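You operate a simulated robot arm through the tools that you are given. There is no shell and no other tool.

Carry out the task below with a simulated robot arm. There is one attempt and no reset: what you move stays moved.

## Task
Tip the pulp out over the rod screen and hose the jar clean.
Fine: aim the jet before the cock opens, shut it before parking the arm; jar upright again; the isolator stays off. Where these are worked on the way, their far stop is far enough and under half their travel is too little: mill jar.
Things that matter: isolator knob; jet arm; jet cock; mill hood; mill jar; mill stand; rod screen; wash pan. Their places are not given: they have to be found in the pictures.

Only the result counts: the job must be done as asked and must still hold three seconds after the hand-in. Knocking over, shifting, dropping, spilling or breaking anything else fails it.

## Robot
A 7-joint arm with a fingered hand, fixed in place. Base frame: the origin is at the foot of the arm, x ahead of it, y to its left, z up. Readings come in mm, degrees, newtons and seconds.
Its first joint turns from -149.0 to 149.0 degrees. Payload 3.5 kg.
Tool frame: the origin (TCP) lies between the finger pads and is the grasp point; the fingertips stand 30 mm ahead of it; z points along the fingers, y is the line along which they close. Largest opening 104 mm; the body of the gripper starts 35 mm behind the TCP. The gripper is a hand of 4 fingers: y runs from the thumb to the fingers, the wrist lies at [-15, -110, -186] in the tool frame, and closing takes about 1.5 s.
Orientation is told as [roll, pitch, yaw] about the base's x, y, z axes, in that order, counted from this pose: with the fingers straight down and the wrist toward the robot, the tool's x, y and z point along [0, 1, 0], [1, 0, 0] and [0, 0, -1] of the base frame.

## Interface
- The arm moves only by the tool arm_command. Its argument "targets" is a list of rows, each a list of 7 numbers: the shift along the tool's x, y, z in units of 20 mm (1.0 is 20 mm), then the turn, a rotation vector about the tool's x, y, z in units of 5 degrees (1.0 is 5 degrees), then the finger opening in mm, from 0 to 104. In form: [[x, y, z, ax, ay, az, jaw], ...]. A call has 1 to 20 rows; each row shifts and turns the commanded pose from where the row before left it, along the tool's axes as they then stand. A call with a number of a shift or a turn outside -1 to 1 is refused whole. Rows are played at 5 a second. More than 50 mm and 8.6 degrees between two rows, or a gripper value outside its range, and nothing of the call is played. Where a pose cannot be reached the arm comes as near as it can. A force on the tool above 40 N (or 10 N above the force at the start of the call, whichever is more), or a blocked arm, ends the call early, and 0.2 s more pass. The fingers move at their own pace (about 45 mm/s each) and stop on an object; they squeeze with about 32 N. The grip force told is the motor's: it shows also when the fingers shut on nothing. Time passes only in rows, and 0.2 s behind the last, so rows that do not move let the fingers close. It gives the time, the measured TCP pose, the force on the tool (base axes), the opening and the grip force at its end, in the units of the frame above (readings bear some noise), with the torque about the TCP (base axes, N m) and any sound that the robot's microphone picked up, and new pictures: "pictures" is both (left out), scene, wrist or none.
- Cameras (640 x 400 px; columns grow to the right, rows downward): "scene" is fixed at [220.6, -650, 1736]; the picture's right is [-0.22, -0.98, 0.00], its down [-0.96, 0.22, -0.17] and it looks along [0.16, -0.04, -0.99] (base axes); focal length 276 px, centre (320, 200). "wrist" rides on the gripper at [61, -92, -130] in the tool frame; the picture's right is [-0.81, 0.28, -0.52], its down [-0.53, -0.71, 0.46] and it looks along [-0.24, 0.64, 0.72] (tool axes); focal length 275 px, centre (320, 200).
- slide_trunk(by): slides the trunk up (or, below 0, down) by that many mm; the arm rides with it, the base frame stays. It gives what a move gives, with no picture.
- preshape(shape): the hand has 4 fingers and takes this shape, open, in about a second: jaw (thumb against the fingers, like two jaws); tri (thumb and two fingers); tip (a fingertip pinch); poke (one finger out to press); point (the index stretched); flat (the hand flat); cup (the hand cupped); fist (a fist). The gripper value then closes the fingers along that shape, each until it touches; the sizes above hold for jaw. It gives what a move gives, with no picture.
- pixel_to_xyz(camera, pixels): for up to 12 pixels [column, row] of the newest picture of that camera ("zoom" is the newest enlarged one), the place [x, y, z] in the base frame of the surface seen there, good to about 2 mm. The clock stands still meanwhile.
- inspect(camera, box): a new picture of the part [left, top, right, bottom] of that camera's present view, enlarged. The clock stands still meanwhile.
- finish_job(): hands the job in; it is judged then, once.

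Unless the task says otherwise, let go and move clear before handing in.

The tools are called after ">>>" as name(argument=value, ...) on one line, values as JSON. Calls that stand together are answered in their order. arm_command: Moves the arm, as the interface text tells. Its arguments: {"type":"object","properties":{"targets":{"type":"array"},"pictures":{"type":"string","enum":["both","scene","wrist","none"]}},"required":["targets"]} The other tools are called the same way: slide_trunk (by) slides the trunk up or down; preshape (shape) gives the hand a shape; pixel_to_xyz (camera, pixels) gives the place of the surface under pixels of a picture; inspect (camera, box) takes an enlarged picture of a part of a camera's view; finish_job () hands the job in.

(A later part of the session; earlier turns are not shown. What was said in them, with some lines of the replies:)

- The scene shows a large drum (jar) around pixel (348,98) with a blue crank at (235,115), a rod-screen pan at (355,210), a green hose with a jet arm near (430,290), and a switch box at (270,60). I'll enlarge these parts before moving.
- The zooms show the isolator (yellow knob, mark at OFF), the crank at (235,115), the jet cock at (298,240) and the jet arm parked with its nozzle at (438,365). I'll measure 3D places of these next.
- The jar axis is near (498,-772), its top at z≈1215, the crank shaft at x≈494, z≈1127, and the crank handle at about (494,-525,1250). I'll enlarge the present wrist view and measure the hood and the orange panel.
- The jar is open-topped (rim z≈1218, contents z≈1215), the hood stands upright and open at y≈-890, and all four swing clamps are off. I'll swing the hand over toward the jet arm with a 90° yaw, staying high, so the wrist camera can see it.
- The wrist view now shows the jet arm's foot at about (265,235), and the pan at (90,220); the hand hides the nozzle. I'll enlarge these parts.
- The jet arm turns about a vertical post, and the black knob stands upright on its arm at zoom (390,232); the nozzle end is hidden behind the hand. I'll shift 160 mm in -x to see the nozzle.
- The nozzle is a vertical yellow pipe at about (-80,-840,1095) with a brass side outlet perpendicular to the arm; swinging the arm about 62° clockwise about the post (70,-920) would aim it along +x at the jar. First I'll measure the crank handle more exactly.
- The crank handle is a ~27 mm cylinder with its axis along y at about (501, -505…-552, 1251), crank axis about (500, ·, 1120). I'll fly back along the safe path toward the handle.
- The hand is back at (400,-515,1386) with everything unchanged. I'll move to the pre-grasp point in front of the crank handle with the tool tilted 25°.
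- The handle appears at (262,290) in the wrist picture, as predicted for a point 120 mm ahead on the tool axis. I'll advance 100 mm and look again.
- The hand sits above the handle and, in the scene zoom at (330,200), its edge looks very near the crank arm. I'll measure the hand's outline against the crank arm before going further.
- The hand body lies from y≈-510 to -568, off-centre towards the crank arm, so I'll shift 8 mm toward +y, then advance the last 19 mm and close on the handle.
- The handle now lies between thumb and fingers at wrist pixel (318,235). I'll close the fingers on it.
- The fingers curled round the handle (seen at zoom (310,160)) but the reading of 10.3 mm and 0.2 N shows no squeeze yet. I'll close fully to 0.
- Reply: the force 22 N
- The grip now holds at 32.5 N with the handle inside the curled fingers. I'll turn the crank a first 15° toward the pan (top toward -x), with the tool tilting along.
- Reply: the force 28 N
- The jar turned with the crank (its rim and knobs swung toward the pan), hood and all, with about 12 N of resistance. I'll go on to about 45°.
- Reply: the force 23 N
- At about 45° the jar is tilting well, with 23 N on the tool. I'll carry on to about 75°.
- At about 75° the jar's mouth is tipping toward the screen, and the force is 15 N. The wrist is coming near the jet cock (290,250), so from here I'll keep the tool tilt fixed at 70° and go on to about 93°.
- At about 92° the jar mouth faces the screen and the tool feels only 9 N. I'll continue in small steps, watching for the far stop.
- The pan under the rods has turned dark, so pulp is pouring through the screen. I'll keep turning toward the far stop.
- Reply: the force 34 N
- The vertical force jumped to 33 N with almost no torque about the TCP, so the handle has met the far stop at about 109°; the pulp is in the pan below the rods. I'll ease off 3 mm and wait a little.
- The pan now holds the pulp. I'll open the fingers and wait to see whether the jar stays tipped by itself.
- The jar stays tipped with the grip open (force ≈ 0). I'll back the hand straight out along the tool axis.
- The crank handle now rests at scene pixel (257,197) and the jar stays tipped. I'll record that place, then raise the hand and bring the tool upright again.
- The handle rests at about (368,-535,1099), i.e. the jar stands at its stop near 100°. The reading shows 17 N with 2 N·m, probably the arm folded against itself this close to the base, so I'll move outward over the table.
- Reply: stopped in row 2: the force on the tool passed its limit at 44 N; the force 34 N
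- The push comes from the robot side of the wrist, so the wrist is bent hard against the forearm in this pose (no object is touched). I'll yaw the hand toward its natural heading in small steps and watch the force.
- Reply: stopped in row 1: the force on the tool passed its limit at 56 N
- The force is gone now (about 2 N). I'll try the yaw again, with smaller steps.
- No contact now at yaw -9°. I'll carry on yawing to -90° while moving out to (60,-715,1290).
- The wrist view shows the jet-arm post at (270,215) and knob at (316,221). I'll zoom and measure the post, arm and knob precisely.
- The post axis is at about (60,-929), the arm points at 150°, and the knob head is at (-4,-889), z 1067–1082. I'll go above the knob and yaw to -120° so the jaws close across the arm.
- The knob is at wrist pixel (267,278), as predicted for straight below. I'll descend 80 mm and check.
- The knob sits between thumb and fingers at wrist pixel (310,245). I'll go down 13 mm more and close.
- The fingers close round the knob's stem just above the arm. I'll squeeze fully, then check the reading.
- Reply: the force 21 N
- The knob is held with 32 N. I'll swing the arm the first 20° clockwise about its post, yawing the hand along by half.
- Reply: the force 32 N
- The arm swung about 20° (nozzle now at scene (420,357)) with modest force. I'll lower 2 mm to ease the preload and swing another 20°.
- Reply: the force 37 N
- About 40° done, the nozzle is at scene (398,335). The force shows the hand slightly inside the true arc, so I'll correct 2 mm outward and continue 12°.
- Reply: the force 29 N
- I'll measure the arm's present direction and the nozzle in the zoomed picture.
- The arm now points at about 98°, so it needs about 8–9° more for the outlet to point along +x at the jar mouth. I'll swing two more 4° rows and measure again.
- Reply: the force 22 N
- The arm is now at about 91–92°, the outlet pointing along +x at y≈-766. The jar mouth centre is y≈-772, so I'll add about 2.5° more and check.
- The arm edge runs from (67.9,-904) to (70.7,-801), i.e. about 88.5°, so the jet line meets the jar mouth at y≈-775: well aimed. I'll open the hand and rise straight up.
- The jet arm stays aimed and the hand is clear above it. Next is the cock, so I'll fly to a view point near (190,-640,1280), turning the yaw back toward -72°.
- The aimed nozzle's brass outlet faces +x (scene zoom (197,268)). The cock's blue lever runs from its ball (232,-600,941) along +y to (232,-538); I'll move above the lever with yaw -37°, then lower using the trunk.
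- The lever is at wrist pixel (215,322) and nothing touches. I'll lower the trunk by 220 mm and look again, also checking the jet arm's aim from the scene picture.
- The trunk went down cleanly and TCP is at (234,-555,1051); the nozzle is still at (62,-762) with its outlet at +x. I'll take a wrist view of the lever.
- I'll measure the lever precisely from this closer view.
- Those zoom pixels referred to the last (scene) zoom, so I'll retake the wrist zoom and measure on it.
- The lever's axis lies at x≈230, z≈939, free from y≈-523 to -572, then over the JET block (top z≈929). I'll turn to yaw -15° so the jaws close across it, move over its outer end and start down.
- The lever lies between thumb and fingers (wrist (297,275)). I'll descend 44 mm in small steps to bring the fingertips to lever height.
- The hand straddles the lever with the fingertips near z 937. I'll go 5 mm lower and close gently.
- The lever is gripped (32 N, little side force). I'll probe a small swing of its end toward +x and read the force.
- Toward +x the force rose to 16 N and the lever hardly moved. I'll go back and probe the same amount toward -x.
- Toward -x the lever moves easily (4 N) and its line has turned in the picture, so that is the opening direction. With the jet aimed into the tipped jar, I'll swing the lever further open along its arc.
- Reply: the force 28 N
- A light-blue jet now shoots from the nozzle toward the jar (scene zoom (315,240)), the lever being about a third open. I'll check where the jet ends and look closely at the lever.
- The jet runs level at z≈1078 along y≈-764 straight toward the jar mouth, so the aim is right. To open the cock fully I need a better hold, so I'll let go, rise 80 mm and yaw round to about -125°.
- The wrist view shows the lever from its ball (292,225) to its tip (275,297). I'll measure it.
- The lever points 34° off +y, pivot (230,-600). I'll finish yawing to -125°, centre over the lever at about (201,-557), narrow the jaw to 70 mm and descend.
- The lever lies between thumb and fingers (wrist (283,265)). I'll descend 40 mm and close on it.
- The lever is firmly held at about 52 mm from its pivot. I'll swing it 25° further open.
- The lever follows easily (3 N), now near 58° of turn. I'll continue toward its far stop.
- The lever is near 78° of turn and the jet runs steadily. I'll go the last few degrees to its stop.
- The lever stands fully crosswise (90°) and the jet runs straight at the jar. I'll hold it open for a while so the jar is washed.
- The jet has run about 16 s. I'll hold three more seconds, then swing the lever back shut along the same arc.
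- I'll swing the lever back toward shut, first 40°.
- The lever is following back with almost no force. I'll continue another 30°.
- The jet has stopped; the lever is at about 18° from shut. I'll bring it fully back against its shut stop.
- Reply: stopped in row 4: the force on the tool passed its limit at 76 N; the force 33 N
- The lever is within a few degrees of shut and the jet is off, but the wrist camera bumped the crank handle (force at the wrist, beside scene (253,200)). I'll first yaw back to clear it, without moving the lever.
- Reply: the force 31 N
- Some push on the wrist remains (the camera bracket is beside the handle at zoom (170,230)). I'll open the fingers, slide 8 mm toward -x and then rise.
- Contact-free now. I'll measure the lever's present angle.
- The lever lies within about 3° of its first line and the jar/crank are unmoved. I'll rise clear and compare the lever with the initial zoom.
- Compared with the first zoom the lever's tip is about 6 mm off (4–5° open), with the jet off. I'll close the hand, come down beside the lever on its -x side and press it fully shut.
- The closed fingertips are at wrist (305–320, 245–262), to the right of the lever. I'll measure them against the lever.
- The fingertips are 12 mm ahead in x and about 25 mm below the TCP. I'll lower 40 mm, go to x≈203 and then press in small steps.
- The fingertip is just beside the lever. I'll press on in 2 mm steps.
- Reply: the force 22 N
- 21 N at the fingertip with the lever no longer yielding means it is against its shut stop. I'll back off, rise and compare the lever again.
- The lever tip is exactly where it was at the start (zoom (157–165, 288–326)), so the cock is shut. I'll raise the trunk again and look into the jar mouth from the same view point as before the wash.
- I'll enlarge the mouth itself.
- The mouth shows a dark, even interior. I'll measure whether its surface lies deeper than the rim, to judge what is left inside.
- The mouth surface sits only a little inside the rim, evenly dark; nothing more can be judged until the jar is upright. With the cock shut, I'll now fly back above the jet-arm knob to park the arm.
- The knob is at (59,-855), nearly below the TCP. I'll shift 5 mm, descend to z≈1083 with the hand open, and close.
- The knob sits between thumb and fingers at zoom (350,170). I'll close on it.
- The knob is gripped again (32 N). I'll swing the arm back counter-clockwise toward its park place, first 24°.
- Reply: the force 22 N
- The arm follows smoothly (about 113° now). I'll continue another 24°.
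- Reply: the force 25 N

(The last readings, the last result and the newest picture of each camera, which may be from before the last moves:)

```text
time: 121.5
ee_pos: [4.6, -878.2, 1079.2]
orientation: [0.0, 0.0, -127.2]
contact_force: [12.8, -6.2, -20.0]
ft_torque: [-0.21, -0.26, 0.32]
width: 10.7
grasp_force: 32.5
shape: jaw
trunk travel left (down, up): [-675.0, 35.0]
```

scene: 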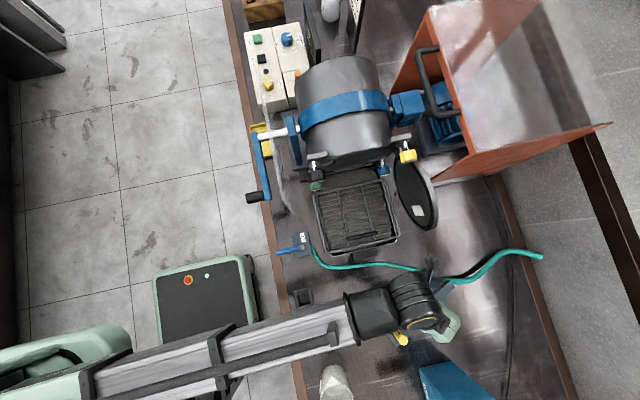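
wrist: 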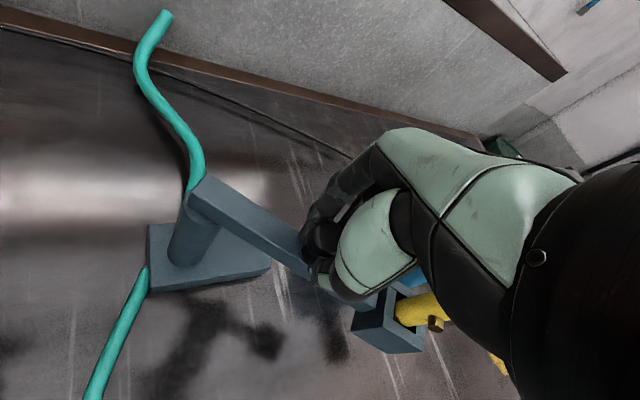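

About 137° now. I'll swing the last ~11° toward the original park pose.

>>> arm_command(targets=[[-0.028, 0.2673, 0, 0, 0, -0.4, 0], [-0.0188, 0.2682, 0, 0, 0, -0.4, 0], [-0.006, 0.2, 0, 0, 0, -0.3, 0], [0, 0, 0, 0, 0, 0, 0]], pictures="both")

>>> inspect(camera="wrist", box=[140, 130, 460, 400])

>>> pixel_to_xyz(camera="wrist", pixels=[[437, 312], [420, 305], [430, 322], [230, 205], [300, 260], [205, 200]])

```text
time: 122.5
ee_pos: [-3.5, -888.9, 1080.0]
orientation: [0.0, -0.1, -121.8]
contact_force: [17.3, 2.6, -22.0]
ft_torque: [-0.12, -0.42, 0.32]
width: 10.5
grasp_force: 31.9
shape: jaw
trunk travel left (down, up): [-675.0, 35.0]
```

scene: 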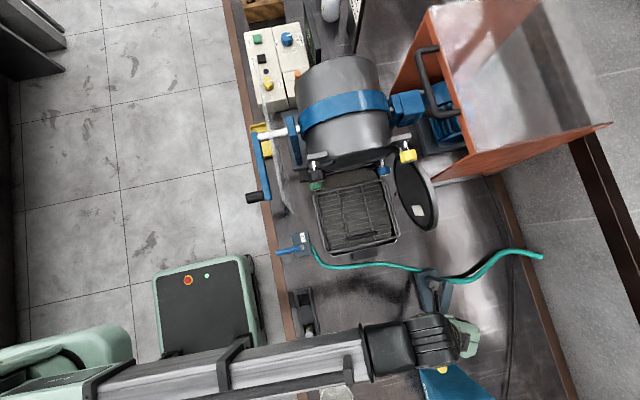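
wrist: 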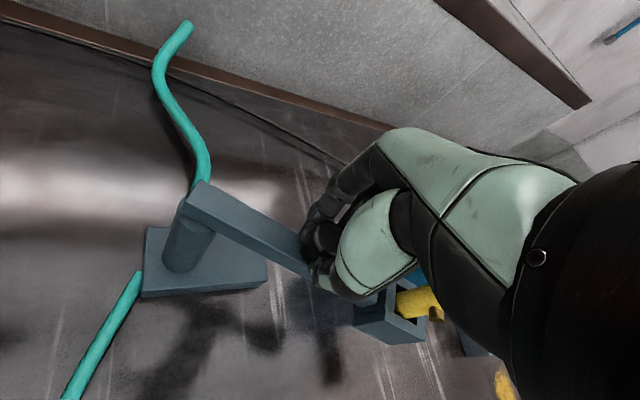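

```text
1.48 times, centred on (300, 265) of wrist
```

zoom: 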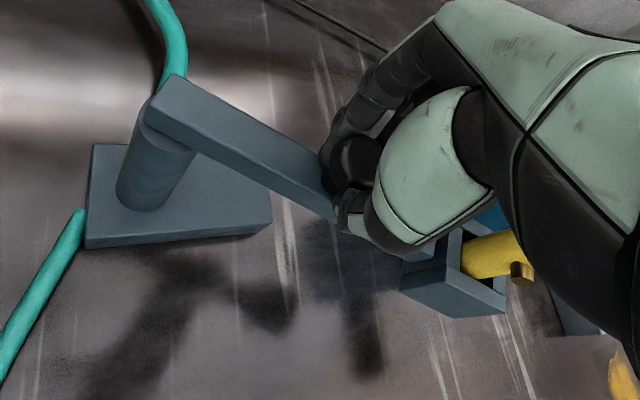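

```text
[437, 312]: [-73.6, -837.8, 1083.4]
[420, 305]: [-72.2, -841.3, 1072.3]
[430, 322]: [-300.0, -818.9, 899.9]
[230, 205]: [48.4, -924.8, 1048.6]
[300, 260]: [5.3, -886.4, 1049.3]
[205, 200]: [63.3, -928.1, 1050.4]
```

The TCP is back within 2 mm of where I first gripped the knob. I'll nudge 2° more to see whether the park stop is met.

>>> arm_command(targets=[[0, 0.13, 0, 0, 0, -0.2, 0], [0, 0, 0, 0, 0, 0, 0]], pictures="none")

```text
time: 123.1
ee_pos: [-4.7, -890.7, 1079.8]
orientation: [0.0, 0.1, -120.7]
contact_force: [19.9, 12.7, -27.6]
ft_torque: [0.04, -0.45, 0.22]
width: 10.2
grasp_force: 32.0
shape: jaw
trunk travel left (down, up): [-675.0, 35.0]
```

The resistance rose to about 21 N against the swing, so the arm is at its park stop. I'll open the hand and rise straight up.

>>> arm_command(targets=[[0, -0.08, 0, 0, 0, 0, 0], [0, 0, 0, 0, 0, 0, 40], [0, 0, 0, 0, 0, 0, 70], [0, 0, 0, 0, 0, 0, 104], [0, 0, 0, 0, 0, 0, 104], [0, 0, 0, 0, 0, 0, 104], [0, 0, 0, 0, 0, 0, 104], [0, 0, -0.5, 0, 0, 0, 104], [0, 0, -1, 0, 0, 0, 104], [0, 0, -1, 0, 0, 0, 104], [0, 0, -1, 0, 0, 0, 104], [0, 0, -1, 0, 0, 0, 104], [0, 0, -1, 0, 0, 0, 104], [0, 0, -1, 0, 0, 0, 104], [0, 0, -1, 0, 0, 0, 104], [0, 0, -1, 0, 0, 0, 104]], pictures="both")

```text
time: 126.5
ee_pos: [-7.8, -885.3, 1252.5]
orientation: [0.2, -0.1, -120.8]
contact_force: [0.5, 0.0, -0.1]
ft_torque: [0.02, 0.01, -0.01]
width: 103.6
grasp_force: 0.0
shape: jaw
trunk travel left (down, up): [-675.0, 35.0]
```

scene: 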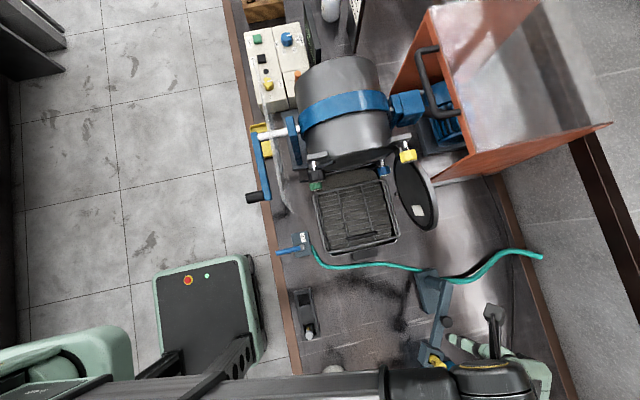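
wrist: 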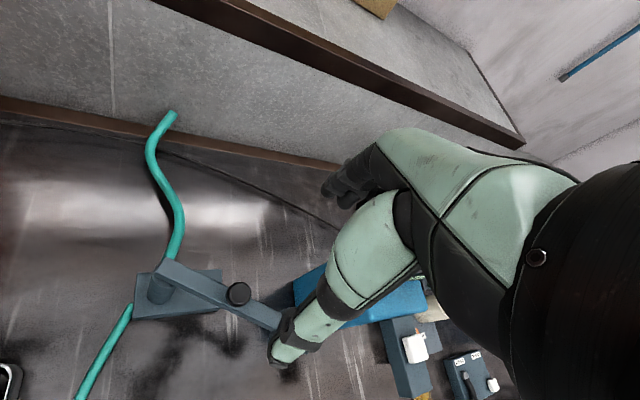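

The jet arm stays parked with the yellow nozzle over the blue box (scene (437,362)). Now I'll fly back to the crank side, along the known safe path.

>>> arm_command(targets=[[-0.143, -0.904, -0.25, 0, 0, -1, 104], [-0.064, -0.913, -0.25, 0, 0, -1, 104], [0.016, -0.915, -0.25, 0, 0, -1, 104], [0.096, -0.91, -0.25, 0, 0, -1, 104], [0.175, -0.899, -0.25, 0, 0, -1, 104], [0.252, -0.88, -0.25, 0, 0, -1, 104], [0.328, -0.855, -0.25, 0, 0, 0, 104], [0.328, -0.855, -0.25, 0, 0, 0, 104], [0.328, -0.855, -0.25, 0, 0, 0, 104], [0.328, -0.855, -0.25, 0, 0, 0, 104]], pictures="both")

>>> pixel_to_xyz(camera="scene", pixels=[[438, 365], [448, 322], [440, 310], [436, 345]])

```text
time: 128.7
ee_pos: [57.8, -717.4, 1303.5]
orientation: [0.1, -0.1, -90.6]
contact_force: [0.6, 0.6, -0.5]
ft_torque: [0.02, 0.01, 0.0]
width: 103.6
grasp_force: 0.1
shape: jaw
trunk travel left (down, up): [-675.0, 35.0]
```

scene: 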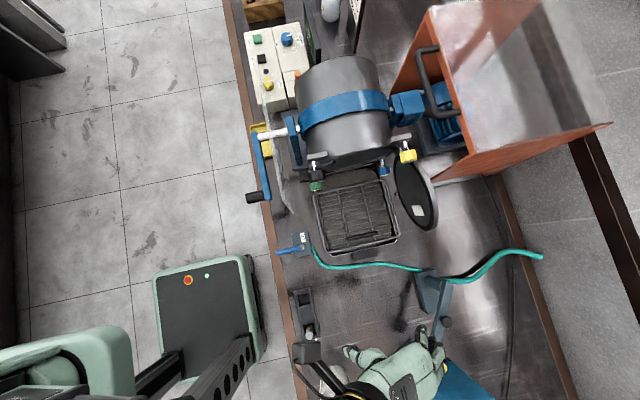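
wrist: 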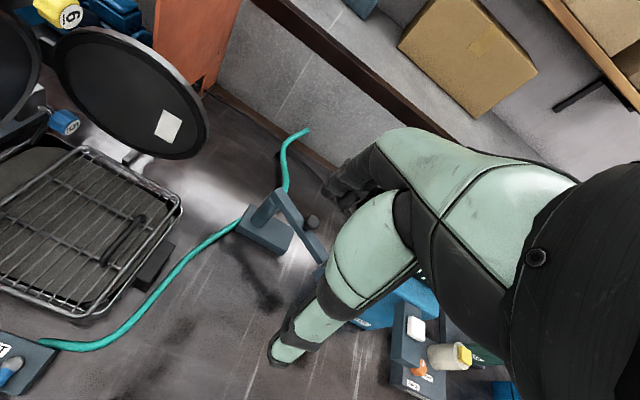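

```text
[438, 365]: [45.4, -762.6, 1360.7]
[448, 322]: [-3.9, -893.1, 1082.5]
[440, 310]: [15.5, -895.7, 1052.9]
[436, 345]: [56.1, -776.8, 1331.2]
```

The knob is again at (-4,-893,1082), exactly its starting place: parked. I'll fly on to the crank side.

>>> arm_command(targets=[[0.85, -0.5, -0.2, 0, 0, 0, 104], [0.85, -0.5, -0.2, 0, 0, 0, 104], [0.85, -0.5, -0.2, 0, 0, -1, 104], [0.89, -0.424, -0.2, 0, 0, -1, 104], [0.924, -0.345, -0.2, 0, 0, -1, 104], [0.95, -0.263, -0.2, 0, 0, -1, 104], [0.97, -0.179, -0.2, 0, 0, -1, 104], [0.982, -0.094, -0.2, 0, 0, -1, 104], [0.986, -0.008, -0.2, 0, 0, -1, 104], [0.983, 0.078, -0.2, 0, 0, -1, 104], [0.973, 0.163, -0.2, 0, 0, -1, 104], [0.955, 0.248, -0.2, 0, 0, -1, 104], [0.929, 0.33, -0.2, 0, 0, -1, 104], [0.897, 0.41, -0.2, 0, 0, -1, 104], [0.858, 0.486, -0.2, 0, 0, -1, 104], [0.812, 0.559, -0.2, 0, 0, -1, 104], [0.761, 0.628, -0.2, 0, 0, -1, 104], [0.703, 0.692, -0.2, 0, 0, -1, 104], [0.64, 0.75, -0.2, 0, 0, -1, 104], [0.572, 0.803, -0.2, 0, 0, -1, 104]], pictures="both")

>>> inspect(camera="scene", box=[380, 310, 524, 400])

```text
time: 132.9
ee_pos: [403.6, -522.0, 1381.4]
orientation: [-0.2, -0.1, -0.5]
contact_force: [0.3, 0.5, 0.1]
ft_torque: [-0.03, -0.01, 0.01]
width: 103.4
grasp_force: 0.0
shape: jaw
trunk travel left (down, up): [-675.0, 35.0]
```

scene: 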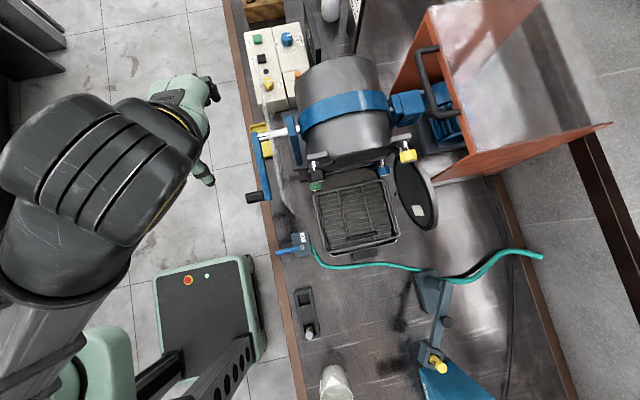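
wrist: 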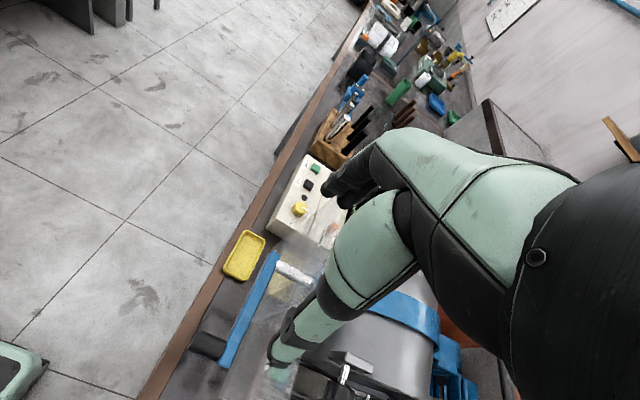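

```text
4.44 times, centred on (452, 355) of scene
```

zoom: 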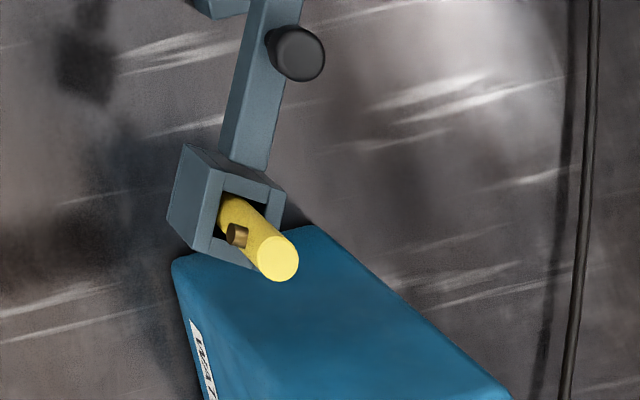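

The jet arm picture is identical to the start. I'll now tilt the tool by 64° here and then descend toward the pre-grasp point in front of the crank handle.

>>> arm_command(targets=[[0, 0, 0, -0.985, 0, 0, 104], [0, 0, 0, -0.985, 0, 0, 104], [0, 0, 0, -0.985, 0, 0, 104], [0, 0, 0, -0.985, 0, 0, 104], [0, 0, 0, -0.985, 0, 0, 104], [0, 0, 0, -0.985, 0, 0, 104], [0, 0, 0, -0.985, 0, 0, 104], [0, 0, 0, -0.985, 0, 0, 104], [0, 0, 0, -0.985, 0, 0, 104], [0, 0, 0, -0.985, 0, 0, 104], [0, 0, 0, -0.985, 0, 0, 104], [0, 0, 0, -0.985, 0, 0, 104], [0, 0, 0, -0.985, 0, 0, 104]], pictures="scene")

```text
time: 135.7
ee_pos: [403.5, -521.2, 1382.9]
orientation: [-0.3, -64.1, -0.4]
contact_force: [0.5, -0.2, 0.7]
ft_torque: [0.0, 0.02, -0.03]
width: 103.9
grasp_force: 0.2
shape: jaw
trunk travel left (down, up): [-675.0, 35.0]
```

scene: 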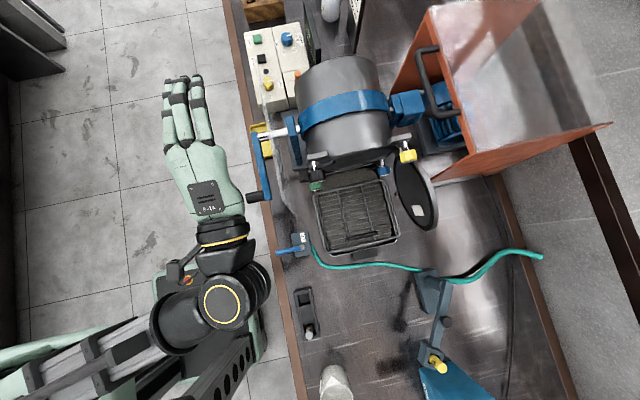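

>>> arm_command(targets=[[0.025, -0.968, -0.198, 0, 0, 0, 104], [0.025, -0.968, -0.198, 0, 0, 0, 104], [0.025, -0.968, -0.198, 0, 0, 0, 104], [0.025, -0.968, -0.198, 0, 0, 0, 104], [0.025, -0.968, -0.198, 0, 0, 0, 104], [0.025, -0.968, -0.198, 0, 0, 0, 104], [0.025, -0.968, -0.198, 0, 0, 0, 104], [0.025, -0.968, -0.198, 0, 0, 0, 104], [0.025, -0.968, -0.198, 0, 0, 0, 104], [0.025, -0.968, -0.198, 0, 0, 0, 104], [0.025, -0.968, -0.198, 0, 0, 0, 104], [0.025, -0.968, -0.198, 0, 0, 0, 104], [0.025, -0.968, -0.198, 0, 0, 0, 104], [0.025, -0.968, -0.198, 0, 0, 0, 104]], pictures="both")

```text
time: 138.7
ee_pos: [232.3, -512.7, 1160.8]
orientation: [-0.4, -64.1, -0.3]
contact_force: [-0.2, 0.1, -0.2]
ft_torque: [0.01, -0.02, 0.0]
width: 103.7
grasp_force: 0.1
shape: jaw
trunk travel left (down, up): [-675.0, 35.0]
```

scene: 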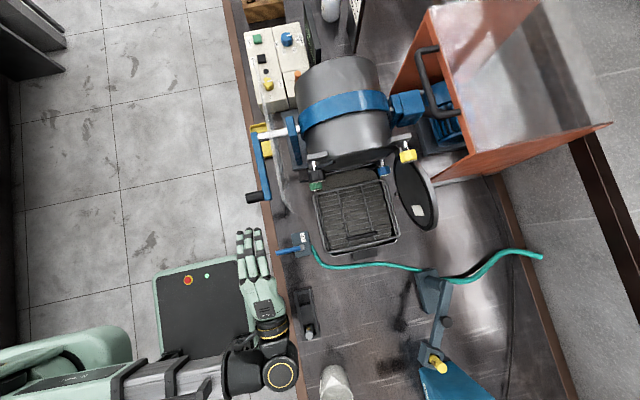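
wrist: 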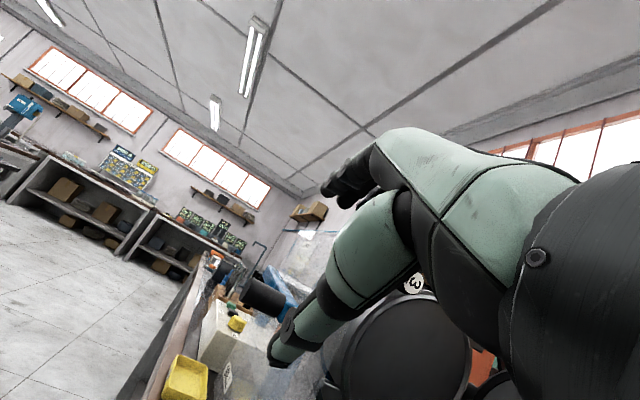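

The crank handle is at wrist (264,293). I'll measure it from this view before approaching.

>>> inspect(camera="wrist", box=[220, 250, 320, 340])

>>> pixel_to_xyz(camera="wrist", pixels=[[252, 285], [258, 290], [265, 285], [270, 300], [262, 303], [275, 292], [280, 305], [255, 296]])

```text
4.44 times, centred on (270, 295) of wrist
```

zoom: 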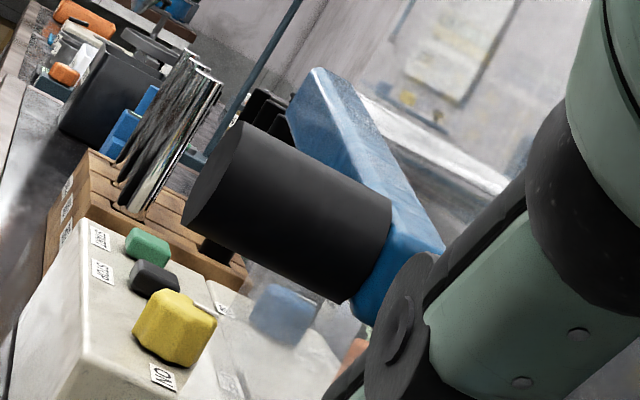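

```text
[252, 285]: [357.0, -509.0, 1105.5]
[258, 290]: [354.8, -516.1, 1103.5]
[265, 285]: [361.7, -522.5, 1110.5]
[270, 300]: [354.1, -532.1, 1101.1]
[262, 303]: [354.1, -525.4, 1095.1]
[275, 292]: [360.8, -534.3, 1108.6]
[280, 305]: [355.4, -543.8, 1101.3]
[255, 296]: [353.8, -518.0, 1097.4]
```

The handle centre is at (367, ·, 1098.5), 148 mm ahead on the tool axis. I'll advance along it.

>>> arm_command(targets=[[-0.02, 0.02, 1, 0, 0, 0, 104], [-0.02, 0.02, 1, 0, 0, 0, 104], [-0.02, 0.02, 1, 0, 0, 0, 104], [-0.02, 0.02, 1, 0, 0, 0, 104], [-0.02, 0.02, 1, 0, 0, 0, 104], [0, 0.02, 1, 0, 0, 0, 104], [0, 0.02, 0.7, 0, 0, 0, 104], [0, 0, 0.6, 0, 0, 0, 104]], pictures="both")

>>> inspect(camera="wrist", box=[240, 150, 440, 350])

```text
time: 140.5
ee_pos: [364.2, -516.4, 1102.5]
orientation: [-0.4, -64.0, -0.4]
contact_force: [-0.3, 0.6, -0.3]
ft_torque: [0.0, -0.01, -0.02]
width: 103.8
grasp_force: 0.0
shape: jaw
trunk travel left (down, up): [-675.0, 35.0]
```

scene: 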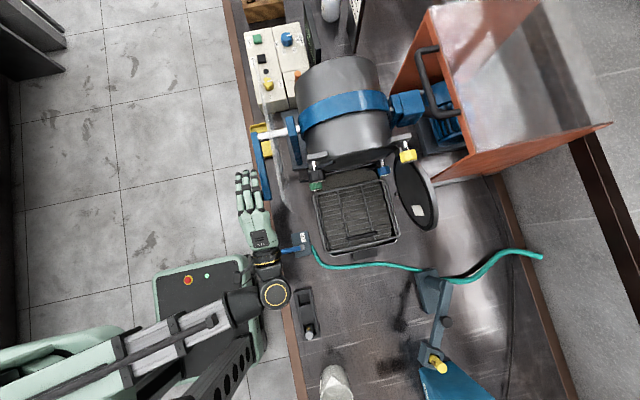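
wrist: 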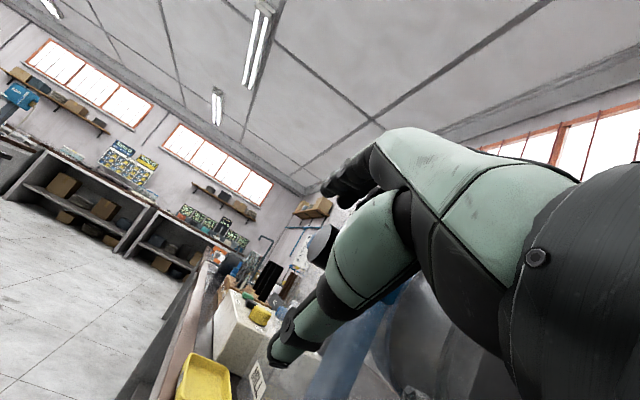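

```text
2.00 times, centred on (340, 250) of wrist
```

zoom: 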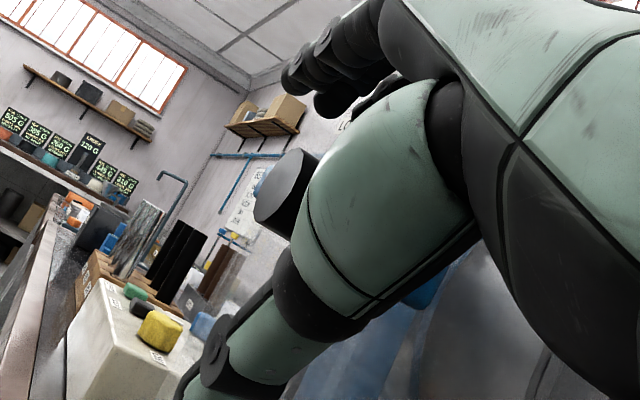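

The handle is centred between thumb and fingers (zoom (285,190)). I'll close on it.

>>> arm_command(targets=[[0, 0, 0.1, 0, 0, 0, 70], [0, 0, 0, 0, 0, 0, 45], [0, 0, 0, 0, 0, 0, 20], [0, 0, 0, 0, 0, 0, 10], [0, 0, 0, 0, 0, 0, 5], [0, 0, 0, 0, 0, 0, 0], [0, 0, 0, 0, 0, 0, 0], [0, 0, 0, 0, 0, 0, 0], [0, 0, 0, 0, 0, 0, 0], [0, 0, 0, 0, 0, 0, 0]], pictures="wrist")

```text
time: 142.7
ee_pos: [369.1, -515.3, 1099.8]
orientation: [-0.5, -64.1, -0.3]
contact_force: [6.7, 4.6, -7.6]
ft_torque: [-0.1, -0.09, 0.12]
width: 11.7
grasp_force: 31.8
shape: jaw
trunk travel left (down, up): [-675.0, 35.0]
```

wrist: 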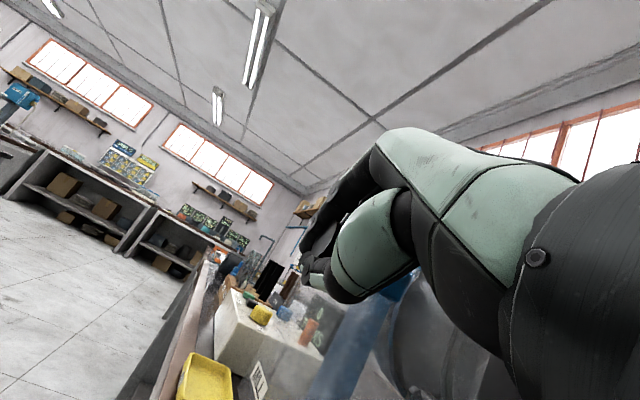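

The handle is gripped (32 N). I'll turn the crank back, first 15°, with the tool tilting along.

>>> arm_command(targets=[[0, 0.2978, -0.1854, 0.24, 0, 0, 0], [0, 0.3035, -0.1759, 0.24, 0, 0, 0], [0, 0.3089, -0.1663, 0.24, 0, 0, 0], [0, 0.3139, -0.1565, 0.24, 0, 0, 0], [0, 0.3187, -0.1466, 0.24, 0, 0, 0]], pictures="scene")

```text
time: 143.9
ee_pos: [369.1, -516.0, 1135.5]
orientation: [-0.2, -58.0, -0.4]
contact_force: [10.4, 6.9, -9.4]
ft_torque: [-0.12, 0.19, 0.23]
width: 11.6
grasp_force: 32.2
shape: jaw
trunk travel left (down, up): [-675.0, 35.0]
```

scene: 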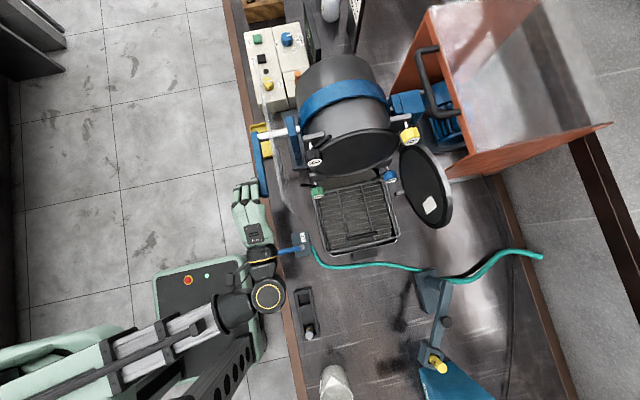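

The jar is coming back (mouth now visible at (358,150)), force about 15 N. I'll continue 30°.

>>> arm_command(targets=[[0, 0.3232, -0.1365, 0.24, 0, 0, 0], [0, 0.3273, -0.1263, 0.24, 0, 0, 0], [0, 0.3311, -0.1159, 0.24, 0, 0, 0], [0, 0.3346, -0.1055, 0.24, 0, 0, 0], [0, 0.3377, -0.0949, 0.24, 0, 0, 0], [0, 0.3405, -0.0843, 0.24, 0, 0, 0], [0, 0.343, -0.0735, 0.24, 0, 0, 0], [0, 0.3451, -0.0627, 0.24, 0, 0, 0], [0, 0.3469, -0.0518, 0.24, 0, 0, 0], [0, 0.3484, -0.0409, 0.24, 0, 0, 0]], pictures="scene")

```text
time: 146.1
ee_pos: [398.4, -516.1, 1198.7]
orientation: [-0.3, -45.9, -0.5]
contact_force: [11.8, 7.3, -22.6]
ft_torque: [0.05, 0.32, 0.29]
width: 11.7
grasp_force: 31.9
shape: jaw
trunk travel left (down, up): [-675.0, 35.0]
```

scene: 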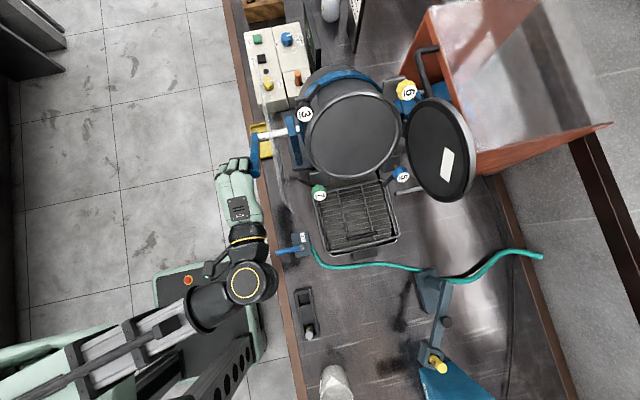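

About 51° left; the jar is following well. I'll go on another 30°.

>>> arm_command(targets=[[0, 0.3495, -0.03, 0.24, 0, 0, 0], [0, 0.3503, -0.019, 0.24, 0, 0, 0], [0, 0.3507, -0.008, 0.24, 0, 0, 0], [0, 0.3508, 0.0031, 0.24, 0, 0, 0], [0, 0.3505, 0.0141, 0.24, 0, 0, 0], [0, 0.3499, 0.0251, 0.24, 0, 0, 0], [0, 0.3489, 0.0361, 0.24, 0, 0, 0], [0, 0.3476, 0.047, 0.24, 0, 0, 0], [0, 0.346, 0.0579, 0.24, 0, 0, 0], [0, 0.344, 0.0687, 0.24, 0, 0, 0]], pictures="scene")

```text
time: 147.8
ee_pos: [434.9, -515.1, 1230.5]
orientation: [-0.1, -37.0, -0.5]
contact_force: [10.8, 5.4, -19.7]
ft_torque: [0.11, 0.24, 0.26]
width: 11.5
grasp_force: 31.7
shape: jaw
trunk travel left (down, up): [-675.0, 35.0]
stopped in row 8: the force on the tool passed its limit at 40 N (the readings are from after the stop); the commanded pose is now the measured one
```

scene: 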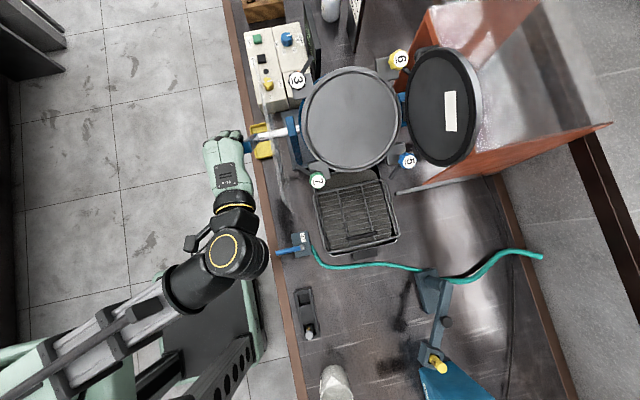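

The force guard tripped at about 30° (the grip preload of ~20 N plus a little radial error), with nothing else wrong. I'll correct 2 mm inward and continue in shorter pieces.

>>> arm_command(targets=[[0, 0.329, 0.152, 0.24, 0, 0, 0], [0, 0.3395, 0.0642, 0.24, 0, 0, 0], [0, 0.3373, 0.0748, 0.24, 0, 0, 0], [0, 0.3348, 0.0853, 0.24, 0, 0, 0]], pictures="scene")

```text
time: 148.8
ee_pos: [460.4, -516.9, 1240.1]
orientation: [-0.1, -32.3, -0.6]
contact_force: [-1.4, 10.4, -21.9]
ft_torque: [0.22, 0.26, 0.23]
width: 11.5
grasp_force: 32.1
shape: jaw
trunk travel left (down, up): [-675.0, 35.0]
```

scene: 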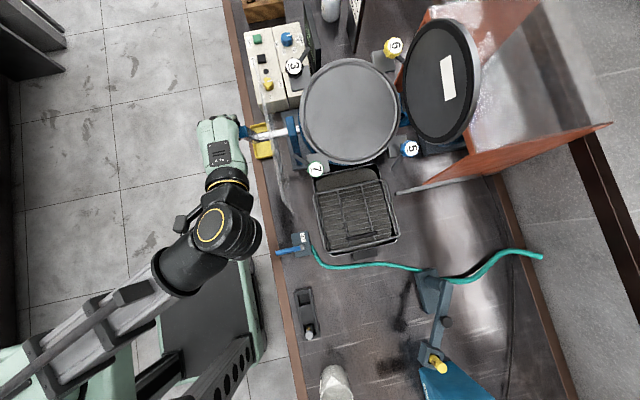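

About 18° to go, forces steady. I'll continue with the last part to upright.

>>> arm_command(targets=[[0, 0.332, 0.0958, 0.24, 0, 0, 0], [0, 0.3288, 0.1062, 0.24, 0, 0, 0], [0, 0.3253, 0.1165, 0.24, 0, 0, 0], [0, 0.3215, 0.1266, 0.24, 0, 0, 0]], pictures="scene")

```text
time: 149.8
ee_pos: [488.0, -516.3, 1247.4]
orientation: [0.0, -27.5, -0.7]
contact_force: [-5.6, 12.8, -31.6]
ft_torque: [0.45, 0.38, 0.27]
width: 11.5
grasp_force: 32.2
shape: jaw
trunk travel left (down, up): [-675.0, 35.0]
```

scene: 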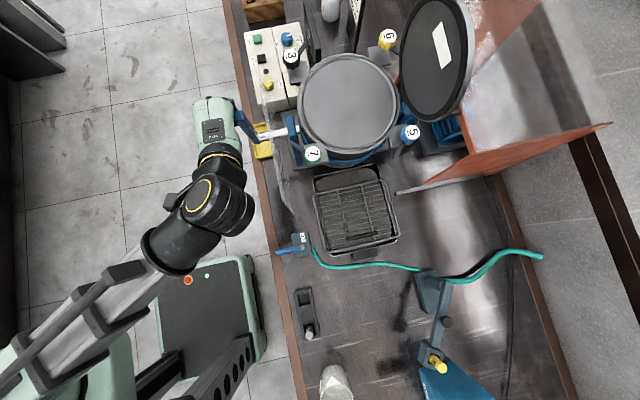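

About 5° remain. I'll finish in small steps, keeping slightly lower to relieve the upward pull.

>>> arm_command(targets=[[0, 0.29, 0.17, 0.2, 0, 0, 0], [0, 0.29, 0.14, 0.2, 0, 0, 0]], pictures="scene")

>>> pixel_to_xyz(camera="scene", pixels=[[348, 98], [305, 70], [390, 98], [311, 145], [291, 53], [411, 123], [384, 34], [300, 98], [348, 142], [348, 55]])

```text
time: 150.4
ee_pos: [500.9, -516.4, 1246.9]
orientation: [-0.1, -25.5, -0.6]
contact_force: [-5.2, 11.5, -28.4]
ft_torque: [0.42, 0.35, 0.24]
width: 11.5
grasp_force: 31.7
shape: jaw
trunk travel left (down, up): [-675.0, 35.0]
```

scene: 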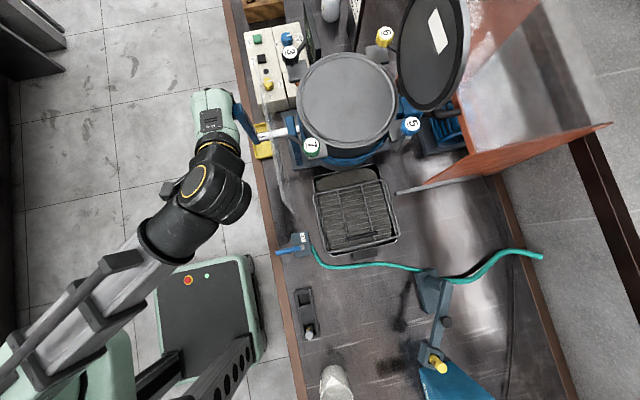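

```text
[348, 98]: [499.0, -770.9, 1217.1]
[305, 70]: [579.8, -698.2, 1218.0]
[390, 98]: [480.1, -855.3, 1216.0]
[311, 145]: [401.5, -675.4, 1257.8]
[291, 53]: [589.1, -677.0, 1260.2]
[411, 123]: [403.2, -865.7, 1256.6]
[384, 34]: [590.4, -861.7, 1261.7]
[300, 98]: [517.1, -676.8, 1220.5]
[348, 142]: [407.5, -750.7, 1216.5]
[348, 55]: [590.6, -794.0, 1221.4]
```

The rim is level to within about 1.5° (z 1216.5 front, 1221 back). I'll push the last few millimetres to the upright stop.

>>> arm_command(targets=[[0, 0.13, 0.08, 0, 0, 0, 0], [0, 0.13, 0.08, 0, 0, 0, 0]], pictures="scene")

>>> pixel_to_xyz(camera="scene", pixels=[[348, 98], [305, 70], [390, 98], [311, 145], [291, 53], [411, 123], [384, 34], [300, 98], [348, 142], [348, 55]])

```text
time: 151.0
ee_pos: [504.2, -517.1, 1247.9]
orientation: [-0.2, -25.6, -0.5]
contact_force: [-15.9, 10.8, -19.8]
ft_torque: [0.35, 0.26, 0.17]
width: 11.7
grasp_force: 32.3
shape: jaw
trunk travel left (down, up): [-675.0, 35.0]
```

scene: 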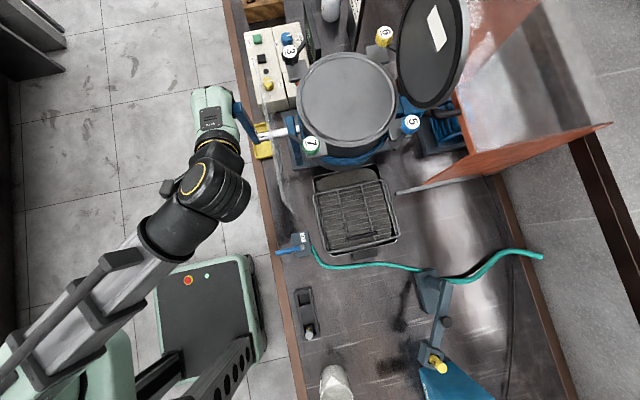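

```text
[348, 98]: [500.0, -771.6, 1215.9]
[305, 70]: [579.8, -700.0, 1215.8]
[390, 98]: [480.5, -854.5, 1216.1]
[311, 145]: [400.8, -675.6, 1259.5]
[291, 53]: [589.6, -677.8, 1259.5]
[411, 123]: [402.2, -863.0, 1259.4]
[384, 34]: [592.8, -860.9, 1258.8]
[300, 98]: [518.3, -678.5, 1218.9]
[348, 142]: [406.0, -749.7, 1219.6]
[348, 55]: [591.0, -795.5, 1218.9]
```

The jar is level again (rim 1219 front and back) and the force shows the upright stop. I'll compare the jar's inside with the starting picture.

>>> inspect(camera="scene", box=[200, 80, 360, 180])

>>> inspect(camera="scene", box=[280, 40, 440, 140])

>>> inspect(camera="scene", box=[260, 150, 420, 250])

>>> inspect(camera="scene", box=[200, 0, 360, 100])

```text
4.00 times, centred on (280, 130) of scene
```

zoom: 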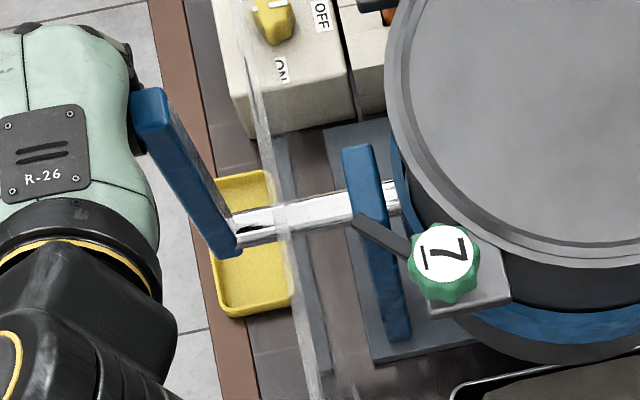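

```text
4.00 times, centred on (360, 90) of scene
```

zoom: 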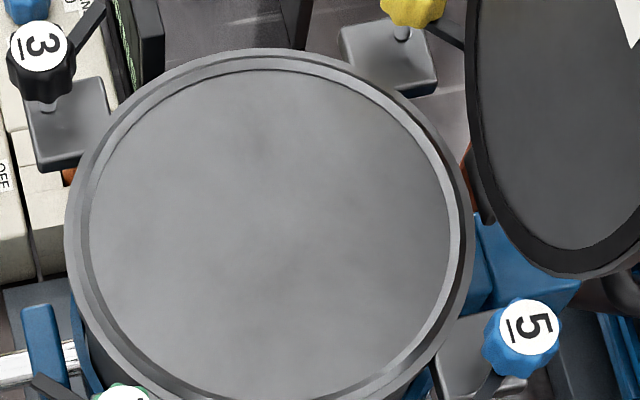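

```text
4.00 times, centred on (340, 200) of scene
```

zoom: 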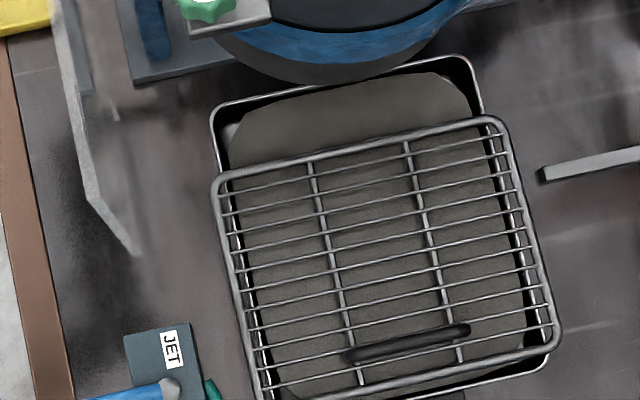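

```text
4.00 times, centred on (280, 50) of scene
```

zoom: 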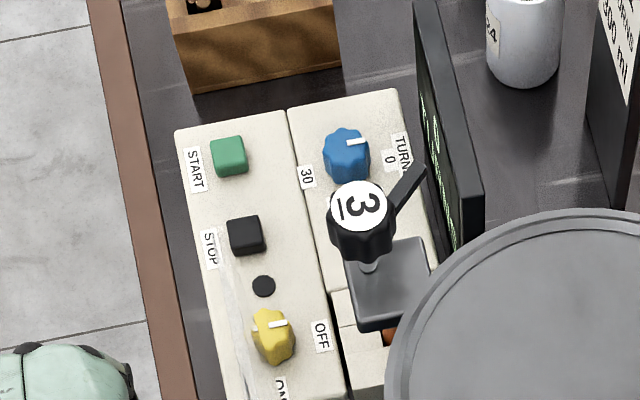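

The pulp lies in the pan under the rods, the isolator mark still points to OFF, and the jar is upright with clamps and hood as at the start. I'll let go of the handle and back straight out along the tool axis.

>>> arm_command(targets=[[0, -0.05, 0, 0, 0, 0, 0], [0, 0, 0, 0, 0, 0, 40], [0, 0, 0, 0, 0, 0, 70], [0, 0, 0, 0, 0, 0, 104], [0, 0, 0, 0, 0, 0, 104], [0, 0, 0, 0, 0, 0, 104], [0, 0, 0, 0, 0, 0, 104], [0, 0, 0, 0, 0, 0, 104], [0, 0, -0.5, 0, 0, 0, 104], [0, 0, -1, 0, 0, 0, 104], [0, 0, -1, 0, 0, 0, 104], [0, 0, -1, 0, 0, 0, 104], [0, 0, -1, 0, 0, 0, 104], [0, 0, -1, 0, 0, 0, 104], [0, 0, -1, 0, 0, 0, 104]], pictures="both")

>>> pixel_to_xyz(camera="scene", pixels=[[348, 98], [305, 70], [311, 145], [291, 53], [411, 123], [384, 34], [348, 142], [348, 55], [236, 105], [222, 113]])

```text
time: 154.2
ee_pos: [446.5, -514.3, 1364.4]
orientation: [-0.1, -25.6, -0.6]
contact_force: [0.7, 0.9, 0.6]
ft_torque: [0.02, -0.03, 0.0]
width: 103.6
grasp_force: 0.0
shape: jaw
trunk travel left (down, up): [-675.0, 35.0]
```

scene: 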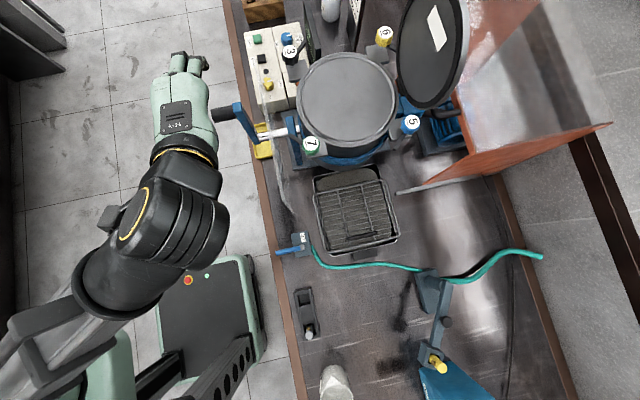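
wrist: 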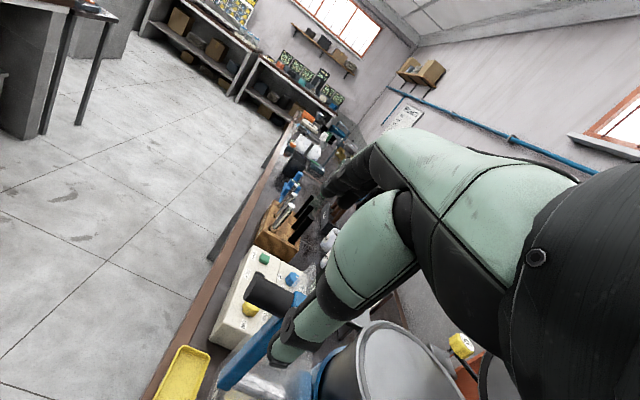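

```text
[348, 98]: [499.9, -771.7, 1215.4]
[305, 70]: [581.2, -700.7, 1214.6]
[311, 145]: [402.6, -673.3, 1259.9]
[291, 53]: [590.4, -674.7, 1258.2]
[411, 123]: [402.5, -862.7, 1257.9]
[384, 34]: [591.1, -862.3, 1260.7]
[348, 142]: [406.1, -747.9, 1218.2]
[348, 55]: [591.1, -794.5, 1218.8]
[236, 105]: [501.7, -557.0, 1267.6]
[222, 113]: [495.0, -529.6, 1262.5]
```

All readings match the start: the jar's rim and knobs are level (z 1218/1259), the crank handle is upright, the jet arm is parked, and the cock is shut. The isolator is still OFF, the pulp lies in the pan under the rod screen, and the open hand is clear. I'm handing the job in.

>>> finish_job()

```text
The job is handed in.
```

I tipped the pulp out over the rod screen and hosed the jar. The job is handed in, but I couldn't confirm from the pictures that the jar is clean. Its visible inner surface looks the same as at the start.

- **Tipping:** I cranked the jar until it would go no further, at about 97° (I took this as its far stop). The pulp ran through the rods into the wash pan.
- **Hosing:** I swung the jet arm to aim at the jar's mouth before opening the cock. The jet then ran straight at the mouth for about 20 seconds, part of that with the cock fully open.
- **Shutting off:** I shut the cock fully before parking the jet arm, and both are back exactly where they started.
- **Jar and isolator:** The jar is upright and level at its stop, with the hood still standing open as at the start. The isolator stayed at OFF throughout.

While I was shutting the cock, the wrist camera bumped the crank handle, with a brief force of 76 N. Neither the handle nor the jar moved, and nothing else was shifted or spilled. The hand is open and clear of everything.
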